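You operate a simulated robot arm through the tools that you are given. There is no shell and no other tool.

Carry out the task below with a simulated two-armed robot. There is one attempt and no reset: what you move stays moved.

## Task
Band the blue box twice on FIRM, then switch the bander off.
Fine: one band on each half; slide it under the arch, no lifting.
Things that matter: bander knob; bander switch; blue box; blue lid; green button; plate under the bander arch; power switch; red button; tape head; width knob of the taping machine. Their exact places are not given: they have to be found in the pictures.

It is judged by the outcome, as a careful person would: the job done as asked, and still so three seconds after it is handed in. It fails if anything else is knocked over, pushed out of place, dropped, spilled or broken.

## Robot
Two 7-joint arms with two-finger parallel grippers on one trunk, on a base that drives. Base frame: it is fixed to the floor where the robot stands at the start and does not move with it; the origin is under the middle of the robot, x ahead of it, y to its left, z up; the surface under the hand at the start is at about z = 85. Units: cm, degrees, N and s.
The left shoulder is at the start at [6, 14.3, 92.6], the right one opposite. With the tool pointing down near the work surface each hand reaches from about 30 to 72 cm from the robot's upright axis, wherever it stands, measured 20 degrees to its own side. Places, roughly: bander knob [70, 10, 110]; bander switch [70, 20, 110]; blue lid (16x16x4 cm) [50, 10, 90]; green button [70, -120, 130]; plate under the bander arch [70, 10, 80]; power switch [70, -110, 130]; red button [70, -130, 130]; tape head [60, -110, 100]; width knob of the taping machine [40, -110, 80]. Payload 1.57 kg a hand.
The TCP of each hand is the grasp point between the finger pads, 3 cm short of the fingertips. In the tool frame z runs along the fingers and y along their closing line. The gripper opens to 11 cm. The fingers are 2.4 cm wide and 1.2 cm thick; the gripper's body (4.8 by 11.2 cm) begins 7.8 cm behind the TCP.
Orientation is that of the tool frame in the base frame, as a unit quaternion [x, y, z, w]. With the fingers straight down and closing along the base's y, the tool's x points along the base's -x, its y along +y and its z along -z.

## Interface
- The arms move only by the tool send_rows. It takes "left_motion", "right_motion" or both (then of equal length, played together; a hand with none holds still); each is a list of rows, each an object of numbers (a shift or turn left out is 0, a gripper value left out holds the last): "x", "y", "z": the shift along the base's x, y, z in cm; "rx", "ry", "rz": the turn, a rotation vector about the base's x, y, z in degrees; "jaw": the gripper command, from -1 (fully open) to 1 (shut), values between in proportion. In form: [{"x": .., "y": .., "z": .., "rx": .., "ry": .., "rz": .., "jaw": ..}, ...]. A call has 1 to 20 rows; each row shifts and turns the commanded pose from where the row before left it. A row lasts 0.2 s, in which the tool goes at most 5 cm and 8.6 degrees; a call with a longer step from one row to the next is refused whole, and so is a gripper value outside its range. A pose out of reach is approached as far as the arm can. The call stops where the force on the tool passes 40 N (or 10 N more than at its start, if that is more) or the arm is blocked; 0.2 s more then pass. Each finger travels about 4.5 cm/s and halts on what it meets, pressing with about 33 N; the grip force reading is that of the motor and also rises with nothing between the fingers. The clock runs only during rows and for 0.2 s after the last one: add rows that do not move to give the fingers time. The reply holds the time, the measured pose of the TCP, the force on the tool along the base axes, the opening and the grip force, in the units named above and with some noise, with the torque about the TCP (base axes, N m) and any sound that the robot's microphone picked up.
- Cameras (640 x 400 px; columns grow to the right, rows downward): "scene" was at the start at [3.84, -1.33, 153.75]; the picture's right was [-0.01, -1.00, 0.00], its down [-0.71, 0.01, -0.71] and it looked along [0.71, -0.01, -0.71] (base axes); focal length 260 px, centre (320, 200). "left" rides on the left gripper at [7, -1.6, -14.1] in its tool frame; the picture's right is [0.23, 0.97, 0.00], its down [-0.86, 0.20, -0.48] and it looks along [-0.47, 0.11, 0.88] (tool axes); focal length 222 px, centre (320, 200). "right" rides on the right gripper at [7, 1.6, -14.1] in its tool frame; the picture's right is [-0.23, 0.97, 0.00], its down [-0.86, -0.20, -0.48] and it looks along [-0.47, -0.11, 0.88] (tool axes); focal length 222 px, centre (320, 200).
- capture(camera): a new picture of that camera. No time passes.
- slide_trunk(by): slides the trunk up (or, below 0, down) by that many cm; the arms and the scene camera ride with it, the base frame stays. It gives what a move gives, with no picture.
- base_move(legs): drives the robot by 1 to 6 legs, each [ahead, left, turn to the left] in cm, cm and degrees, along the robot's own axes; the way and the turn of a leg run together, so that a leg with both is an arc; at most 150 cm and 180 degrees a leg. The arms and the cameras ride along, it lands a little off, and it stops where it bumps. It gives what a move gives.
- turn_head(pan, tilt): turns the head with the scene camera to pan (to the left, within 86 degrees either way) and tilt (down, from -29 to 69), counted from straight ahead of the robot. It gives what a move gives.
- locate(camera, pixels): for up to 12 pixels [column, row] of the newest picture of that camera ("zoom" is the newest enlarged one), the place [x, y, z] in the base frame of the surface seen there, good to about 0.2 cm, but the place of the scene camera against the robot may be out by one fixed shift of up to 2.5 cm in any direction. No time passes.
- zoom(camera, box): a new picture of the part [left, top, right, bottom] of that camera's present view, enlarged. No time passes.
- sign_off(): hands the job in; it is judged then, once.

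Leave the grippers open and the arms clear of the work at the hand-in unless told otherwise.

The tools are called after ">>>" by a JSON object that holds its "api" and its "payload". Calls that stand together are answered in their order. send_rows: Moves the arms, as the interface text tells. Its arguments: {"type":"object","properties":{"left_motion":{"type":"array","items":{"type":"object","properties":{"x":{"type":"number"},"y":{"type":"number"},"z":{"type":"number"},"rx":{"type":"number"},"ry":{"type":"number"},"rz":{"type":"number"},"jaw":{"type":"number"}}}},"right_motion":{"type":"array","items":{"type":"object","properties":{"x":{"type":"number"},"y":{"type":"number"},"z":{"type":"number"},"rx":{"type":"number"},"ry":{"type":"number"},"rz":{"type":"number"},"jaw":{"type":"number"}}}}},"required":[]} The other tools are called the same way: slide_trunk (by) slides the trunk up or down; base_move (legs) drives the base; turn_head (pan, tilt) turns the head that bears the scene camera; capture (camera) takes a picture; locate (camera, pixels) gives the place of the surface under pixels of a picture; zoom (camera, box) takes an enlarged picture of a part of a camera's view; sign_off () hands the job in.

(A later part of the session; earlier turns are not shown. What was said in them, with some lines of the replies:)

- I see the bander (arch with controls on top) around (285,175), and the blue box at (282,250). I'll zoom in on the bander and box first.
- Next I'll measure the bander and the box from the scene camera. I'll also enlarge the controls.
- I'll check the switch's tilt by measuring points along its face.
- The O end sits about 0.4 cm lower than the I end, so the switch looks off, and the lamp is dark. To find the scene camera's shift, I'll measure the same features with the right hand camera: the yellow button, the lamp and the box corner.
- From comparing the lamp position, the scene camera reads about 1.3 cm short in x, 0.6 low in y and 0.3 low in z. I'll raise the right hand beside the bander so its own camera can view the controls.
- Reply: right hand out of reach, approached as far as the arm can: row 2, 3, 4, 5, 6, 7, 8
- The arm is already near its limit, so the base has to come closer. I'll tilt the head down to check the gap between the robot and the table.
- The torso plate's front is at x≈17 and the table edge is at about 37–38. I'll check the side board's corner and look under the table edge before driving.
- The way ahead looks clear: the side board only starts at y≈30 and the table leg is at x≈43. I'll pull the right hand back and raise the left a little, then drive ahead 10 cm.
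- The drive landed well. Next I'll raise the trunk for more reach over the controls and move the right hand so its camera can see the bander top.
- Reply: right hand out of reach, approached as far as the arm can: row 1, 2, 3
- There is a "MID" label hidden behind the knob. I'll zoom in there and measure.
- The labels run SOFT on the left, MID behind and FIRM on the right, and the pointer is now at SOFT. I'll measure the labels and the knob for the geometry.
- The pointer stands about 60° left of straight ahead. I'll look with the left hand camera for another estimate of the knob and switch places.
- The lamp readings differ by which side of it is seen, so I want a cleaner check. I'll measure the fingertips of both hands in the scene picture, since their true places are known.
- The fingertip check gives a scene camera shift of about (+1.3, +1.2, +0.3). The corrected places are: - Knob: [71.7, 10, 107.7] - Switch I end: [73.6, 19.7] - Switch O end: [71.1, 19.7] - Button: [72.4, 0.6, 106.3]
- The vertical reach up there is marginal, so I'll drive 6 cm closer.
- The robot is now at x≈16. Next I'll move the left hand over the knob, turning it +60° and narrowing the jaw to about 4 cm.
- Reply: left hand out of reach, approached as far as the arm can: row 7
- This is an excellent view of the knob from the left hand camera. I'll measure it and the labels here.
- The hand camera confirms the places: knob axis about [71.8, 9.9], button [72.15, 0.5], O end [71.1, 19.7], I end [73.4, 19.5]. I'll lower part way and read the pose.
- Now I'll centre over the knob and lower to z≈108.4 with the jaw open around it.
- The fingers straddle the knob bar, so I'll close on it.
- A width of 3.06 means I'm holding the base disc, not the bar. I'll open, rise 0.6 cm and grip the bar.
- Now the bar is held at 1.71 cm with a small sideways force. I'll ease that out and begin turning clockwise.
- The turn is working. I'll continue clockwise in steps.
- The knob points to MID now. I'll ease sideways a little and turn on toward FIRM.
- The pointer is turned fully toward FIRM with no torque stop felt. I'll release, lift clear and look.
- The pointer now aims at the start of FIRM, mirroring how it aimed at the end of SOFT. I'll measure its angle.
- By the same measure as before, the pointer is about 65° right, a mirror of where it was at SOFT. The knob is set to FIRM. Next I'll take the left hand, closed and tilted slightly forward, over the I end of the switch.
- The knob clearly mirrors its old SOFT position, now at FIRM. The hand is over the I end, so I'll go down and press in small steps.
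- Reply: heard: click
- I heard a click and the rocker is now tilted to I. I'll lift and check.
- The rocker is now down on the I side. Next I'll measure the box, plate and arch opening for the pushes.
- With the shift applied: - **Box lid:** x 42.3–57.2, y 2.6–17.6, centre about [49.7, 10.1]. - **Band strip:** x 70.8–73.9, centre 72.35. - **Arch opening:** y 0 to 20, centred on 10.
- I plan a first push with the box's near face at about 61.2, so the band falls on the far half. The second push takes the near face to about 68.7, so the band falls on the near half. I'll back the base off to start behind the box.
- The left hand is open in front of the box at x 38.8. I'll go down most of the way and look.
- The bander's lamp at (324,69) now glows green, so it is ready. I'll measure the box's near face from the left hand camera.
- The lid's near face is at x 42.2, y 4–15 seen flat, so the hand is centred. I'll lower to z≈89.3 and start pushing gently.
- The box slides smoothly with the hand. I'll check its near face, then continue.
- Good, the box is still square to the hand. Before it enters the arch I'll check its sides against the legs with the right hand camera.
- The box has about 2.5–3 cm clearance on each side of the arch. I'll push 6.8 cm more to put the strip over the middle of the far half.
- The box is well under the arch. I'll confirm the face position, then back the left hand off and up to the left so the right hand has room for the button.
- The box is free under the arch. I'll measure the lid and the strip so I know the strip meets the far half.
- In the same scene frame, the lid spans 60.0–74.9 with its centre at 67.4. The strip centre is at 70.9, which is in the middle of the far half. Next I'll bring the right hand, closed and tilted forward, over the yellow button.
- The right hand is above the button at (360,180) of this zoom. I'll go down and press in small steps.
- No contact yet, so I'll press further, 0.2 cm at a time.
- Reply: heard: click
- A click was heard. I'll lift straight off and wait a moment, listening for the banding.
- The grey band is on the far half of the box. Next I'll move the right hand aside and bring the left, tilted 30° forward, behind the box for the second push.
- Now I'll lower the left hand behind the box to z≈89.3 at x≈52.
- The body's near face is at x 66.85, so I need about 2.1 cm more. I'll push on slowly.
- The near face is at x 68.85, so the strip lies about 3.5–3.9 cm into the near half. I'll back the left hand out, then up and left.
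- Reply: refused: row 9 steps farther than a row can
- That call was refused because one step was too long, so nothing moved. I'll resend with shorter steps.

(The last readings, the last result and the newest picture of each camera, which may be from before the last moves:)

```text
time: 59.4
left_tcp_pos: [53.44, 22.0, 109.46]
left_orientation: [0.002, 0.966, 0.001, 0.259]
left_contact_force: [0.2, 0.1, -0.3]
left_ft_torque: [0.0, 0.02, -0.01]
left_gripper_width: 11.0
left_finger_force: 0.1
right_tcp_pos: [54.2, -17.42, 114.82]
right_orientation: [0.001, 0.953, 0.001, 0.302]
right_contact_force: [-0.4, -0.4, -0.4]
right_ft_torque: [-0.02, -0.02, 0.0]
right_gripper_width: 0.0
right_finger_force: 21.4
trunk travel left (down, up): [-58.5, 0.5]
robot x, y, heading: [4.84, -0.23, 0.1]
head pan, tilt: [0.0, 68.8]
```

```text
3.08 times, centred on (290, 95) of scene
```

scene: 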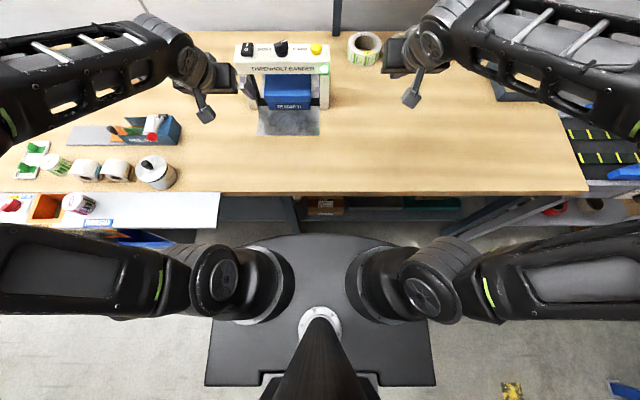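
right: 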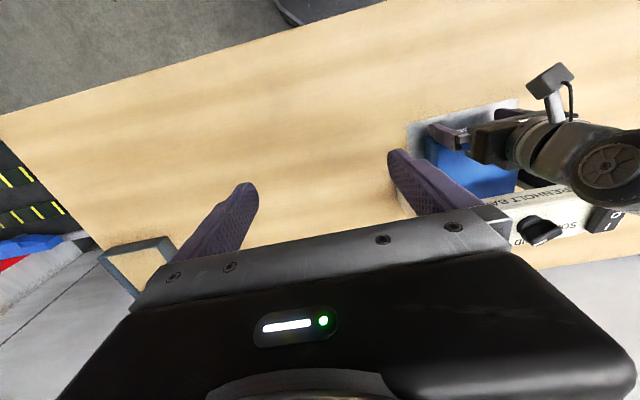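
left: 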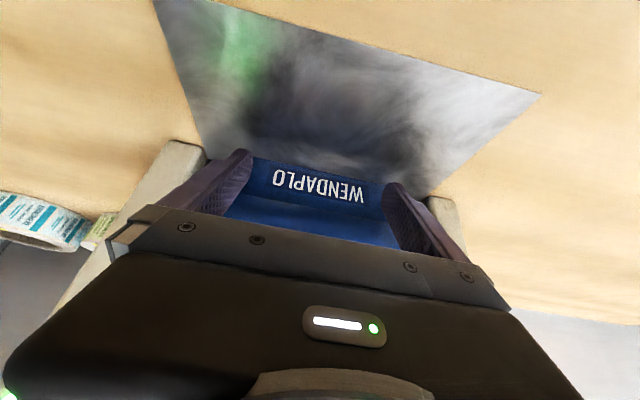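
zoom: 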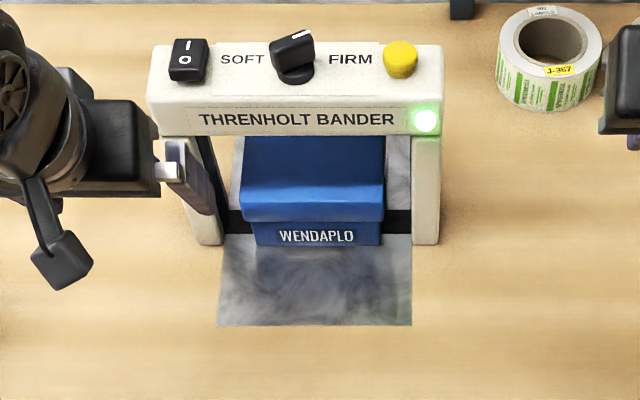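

The box is in place, the knob is still at FIRM and the lamp is green. I'll check the lid position, then press the button again with the right hand.

>>> {"api": "locate", "payload": {"camera": "zoom", "pixels": [[310, 195], [310, 150], [250, 198], [375, 198], [310, 210], [395, 212], [395, 233]]}}

>>> {"api": "send_rows", "payload": {"right_motion": [{"x": 2, "y": 3}, {"x": 3, "y": 3}, {"x": 3, "y": 3}, {"x": 3, "y": 3}, {"x": 3, "y": 3}, {"x": 3, "y": 2.9}, {"z": -2}, {"z": -2}, {"z": -1}, {}]}}

```text
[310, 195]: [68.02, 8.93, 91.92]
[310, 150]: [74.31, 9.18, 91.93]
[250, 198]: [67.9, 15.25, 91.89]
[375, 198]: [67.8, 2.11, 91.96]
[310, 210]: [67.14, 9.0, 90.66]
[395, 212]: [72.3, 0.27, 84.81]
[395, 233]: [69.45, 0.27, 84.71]
```

```text
time: 61.6
left_tcp_pos: [53.39, 21.97, 109.54]
left_orientation: [0.003, 0.966, 0.001, 0.259]
left_contact_force: [-0.1, 0.3, 0.2]
left_ft_torque: [0.02, -0.01, 0.0]
left_gripper_width: 11.01
left_finger_force: 0.0
right_tcp_pos: [71.19, 0.49, 109.72]
right_orientation: [0.001, 0.953, 0.001, 0.302]
right_contact_force: [-1.0, 0.8, -0.4]
right_ft_torque: [0.0, 0.02, 0.02]
right_gripper_width: 0.01
right_finger_force: 21.0
trunk travel left (down, up): [-58.5, 0.5]
robot x, y, heading: [4.93, -0.59, -0.2]
head pan, tilt: [0.0, 68.8]
```

The strip is 3.75 cm in from the near edge, centred on the near half. The right hand is just above the button, so I'll press as before and lift once it clicks.

>>> {"api": "send_rows", "payload": {"right_motion": [{"z": -0.4}, {"z": -0.2}, {"z": -0.2}, {"z": -0.15}, {}]}}

```text
time: 62.8
left_tcp_pos: [53.41, 22.01, 109.54]
left_orientation: [0.003, 0.966, 0.001, 0.259]
left_contact_force: [-0.1, -0.3, 0.1]
left_ft_torque: [0.04, -0.03, -0.02]
left_gripper_width: 11.0
left_finger_force: 0.0
right_tcp_pos: [71.1, 0.42, 108.71]
right_orientation: [0.001, 0.953, 0.001, 0.302]
right_contact_force: [1.4, 0.5, 3.2]
right_ft_torque: [0.02, -0.05, 0.01]
right_gripper_width: 0.0
right_finger_force: 20.9
trunk travel left (down, up): [-58.5, 0.5]
robot x, y, heading: [5.24, -0.18, -0.0]
head pan, tilt: [0.0, 68.8]
heard: click
```

It clicked. I'll lift off, move the right hand aside and check the second band.

>>> {"api": "send_rows", "payload": {"right_motion": [{"z": 1}, {"z": 2.5}, {"z": 2.5}, {"x": -3, "y": -3}, {"x": -3, "y": -3}, {"x": -3, "y": -3}, {"x": -3, "y": -3}, {"x": -3, "y": -3}, {"y": -3}, {}]}}

>>> {"api": "zoom", "payload": {"camera": "scene", "box": [225, 30, 355, 160]}}

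```text
time: 65.0
left_tcp_pos: [53.36, 22.06, 109.53]
left_orientation: [0.001, 0.966, 0.002, 0.259]
left_contact_force: [-0.6, 0.7, -0.2]
left_ft_torque: [0.01, -0.01, -0.01]
left_gripper_width: 11.03
left_finger_force: 0.0
right_tcp_pos: [56.04, -17.71, 114.72]
right_orientation: [0.001, 0.953, 0.0, 0.302]
right_contact_force: [-0.5, -0.1, -0.2]
right_ft_torque: [0.02, 0.01, 0.0]
right_gripper_width: 0.01
right_finger_force: 21.7
trunk travel left (down, up): [-58.5, 0.5]
robot x, y, heading: [5.09, -0.34, -0.2]
head pan, tilt: [0.0, 68.8]
```

```text
3.08 times, centred on (290, 95) of scene
```

zoom: 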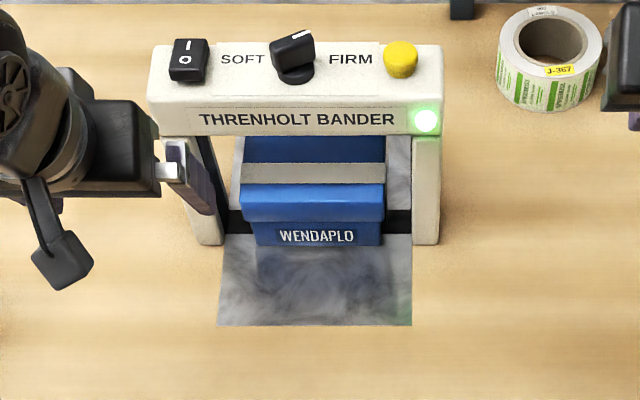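

Both bands are on, one on each half. Last step is switching off. I'll bring the left hand, closed, above the O end of the switch at about [70.9, 19.6].

>>> {"api": "send_rows", "payload": {"left_motion": [{"z": 2.3, "jaw": 1}, {"z": 2.2}, {"y": -1.2}, {"y": -1.2}, {}, {"x": 3}, {"x": 3}, {"x": 3}, {"x": 3}, {"x": 3}, {"x": 2.05}, {}]}}

>>> {"api": "zoom", "payload": {"camera": "scene", "box": [195, 0, 355, 110]}}

```text
time: 67.6
left_tcp_pos: [70.36, 19.63, 113.66]
left_orientation: [0.003, 0.966, 0.0, 0.258]
left_contact_force: [0.9, -0.1, 0.0]
left_ft_torque: [0.0, -0.01, -0.01]
left_gripper_width: 0.02
left_finger_force: 21.5
right_tcp_pos: [56.2, -17.59, 114.69]
right_orientation: [0.001, 0.953, 0.001, 0.302]
right_contact_force: [-0.3, 0.3, 0.1]
right_ft_torque: [-0.02, -0.02, 0.01]
right_gripper_width: 0.0
right_finger_force: 21.4
trunk travel left (down, up): [-58.5, 0.5]
robot x, y, heading: [4.6, 0.02, -0.2]
head pan, tilt: [0.0, 68.8]
```

```text
3.64 times, centred on (275, 55) of scene
```

zoom: 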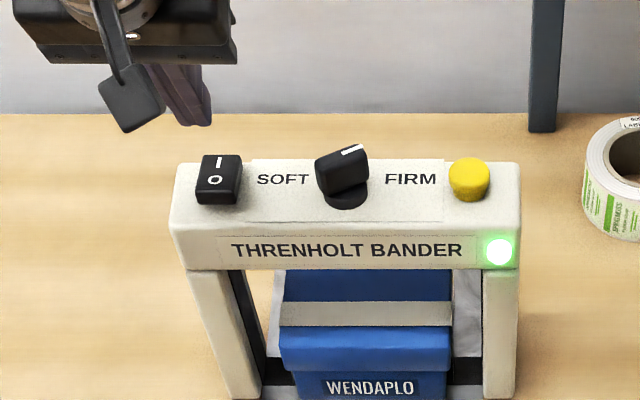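

Now I'll lower onto the O end and press in small steps.

>>> {"api": "send_rows", "payload": {"left_motion": [{"z": -1.5}, {"z": -1.5}, {"z": -0.7}, {"z": -0.3}, {"z": -0.2}, {"z": -0.2}, {}]}}

>>> {"api": "zoom", "payload": {"camera": "scene", "box": [195, 0, 355, 110]}}

```text
time: 69.2
left_tcp_pos: [70.44, 19.57, 109.39]
left_orientation: [0.002, 0.966, 0.001, 0.259]
left_contact_force: [-0.4, 0.0, 1.6]
left_ft_torque: [0.01, 0.04, -0.02]
left_gripper_width: 0.01
left_finger_force: 21.2
right_tcp_pos: [56.23, -17.69, 114.68]
right_orientation: [0.001, 0.953, 0.001, 0.302]
right_contact_force: [-0.1, 0.1, 0.7]
right_ft_torque: [0.0, -0.01, 0.0]
right_gripper_width: 0.0
right_finger_force: 20.8
trunk travel left (down, up): [-58.5, 0.5]
robot x, y, heading: [4.83, -0.51, -0.3]
head pan, tilt: [0.0, 68.8]
```

```text
3.64 times, centred on (275, 55) of scene
```

zoom: 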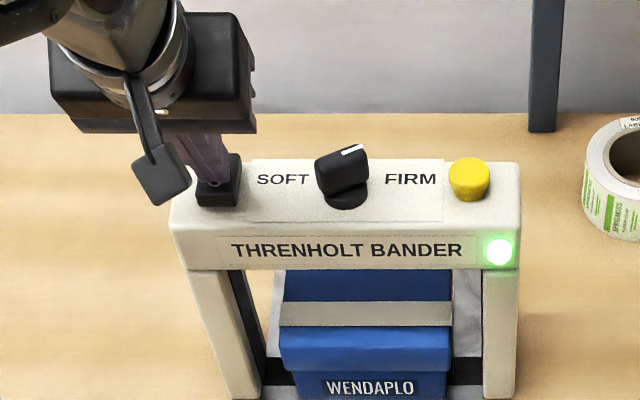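

Contact has begun with a slight upward force. I'll press a little further until it clicks.

>>> {"api": "send_rows", "payload": {"left_motion": [{"z": -0.2}, {"z": -0.2}, {}]}}

```text
time: 70.0
left_tcp_pos: [70.34, 19.51, 109.03]
left_orientation: [0.002, 0.966, 0.001, 0.26]
left_contact_force: [0.3, -0.1, 6.3]
left_ft_torque: [-0.01, -0.01, 0.05]
left_gripper_width: 0.0
left_finger_force: 21.2
right_tcp_pos: [56.19, -17.72, 114.75]
right_orientation: [0.001, 0.953, 0.002, 0.302]
right_contact_force: [-1.0, 0.1, -0.6]
right_ft_torque: [0.0, -0.01, 0.03]
right_gripper_width: 0.01
right_finger_force: 21.0
trunk travel left (down, up): [-58.5, 0.5]
robot x, y, heading: [5.06, -0.39, -0.3]
head pan, tilt: [0.0, 68.8]
heard: click
```

A click came. I'll lift away, open the jaws clear of the work and check the lamp.

>>> {"api": "send_rows", "payload": {"left_motion": [{"z": 1.5}, {"z": 2.5}, {"z": 2}, {"x": -4}, {"x": -4}, {"x": -4}, {"x": -4, "y": 1}, {"y": 4}, {"y": 2, "jaw": -1}, {}, {}, {}, {}], "right_motion": [{}, {}, {}, {"x": -2}, {"x": -3}, {"y": -2, "jaw": -1}, {}, {}, {}, {}, {}, {}, {}]}}

>>> {"api": "zoom", "payload": {"camera": "scene", "box": [225, 30, 355, 160]}}

>>> {"api": "capture", "payload": {"camera": "scene"}}

```text
time: 72.8
left_tcp_pos: [54.47, 26.62, 114.98]
left_orientation: [0.003, 0.966, 0.0, 0.259]
left_contact_force: [-0.1, 0.5, -0.1]
left_ft_torque: [-0.01, 0.02, 0.02]
left_gripper_width: 10.37
left_finger_force: 0.0
right_tcp_pos: [51.27, -19.66, 114.79]
right_orientation: [0.002, 0.953, 0.001, 0.301]
right_contact_force: [-0.1, 0.4, -0.3]
right_ft_torque: [0.01, 0.03, 0.03]
right_gripper_width: 11.0
right_finger_force: 0.1
trunk travel left (down, up): [-58.5, 0.5]
robot x, y, heading: [4.65, -0.08, -0.2]
head pan, tilt: [0.0, 68.8]
```

```text
3.08 times, centred on (290, 95) of scene
```

zoom: 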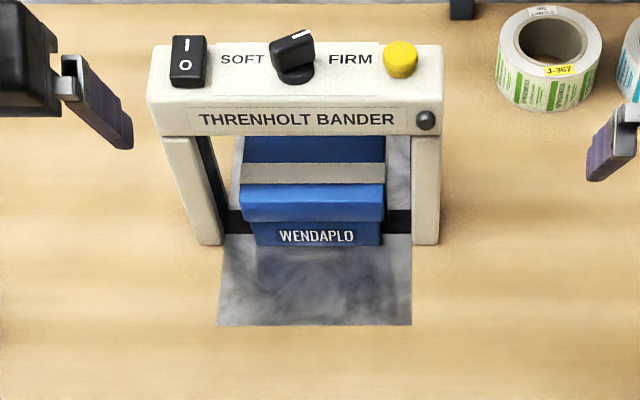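

```text
taken
```

scene: 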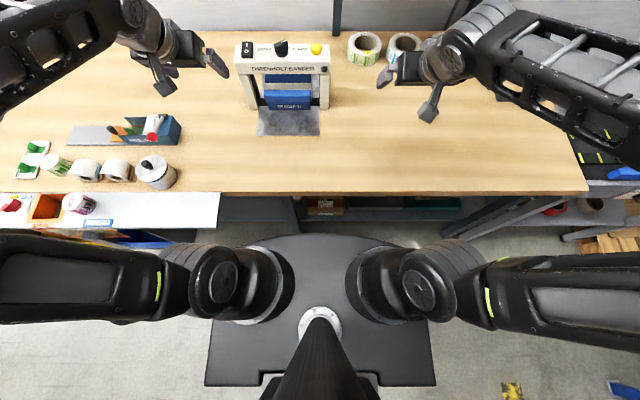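

The lamp is dark, the switch is down on O and the knob is still at FIRM. Each half of the box was banded, nothing else was disturbed, and both grippers are open and clear. I'll hand in the job.

>>> {"api": "sign_off", "payload": {}}

```text
The job is handed in.
```

The blue box is banded twice on FIRM, once on each half, and the bander is switched off.

- **Knob:** I turned it from SOFT to FIRM before banding, and it was still at FIRM in the last picture.
- **Bands:** I slid the box under the arch without lifting it and stopped with the strip near the middle of each half. I saw each band in the pictures right after it went on. In the last picture the arch hides the far half, so only the near band shows.
- **Switch:** It clicked over to O, and the bander's green lamp is dark.

The box is still under the arch on the plate. Nothing was knocked over or moved in the last pictures, and both grippers are open and clear of the work.
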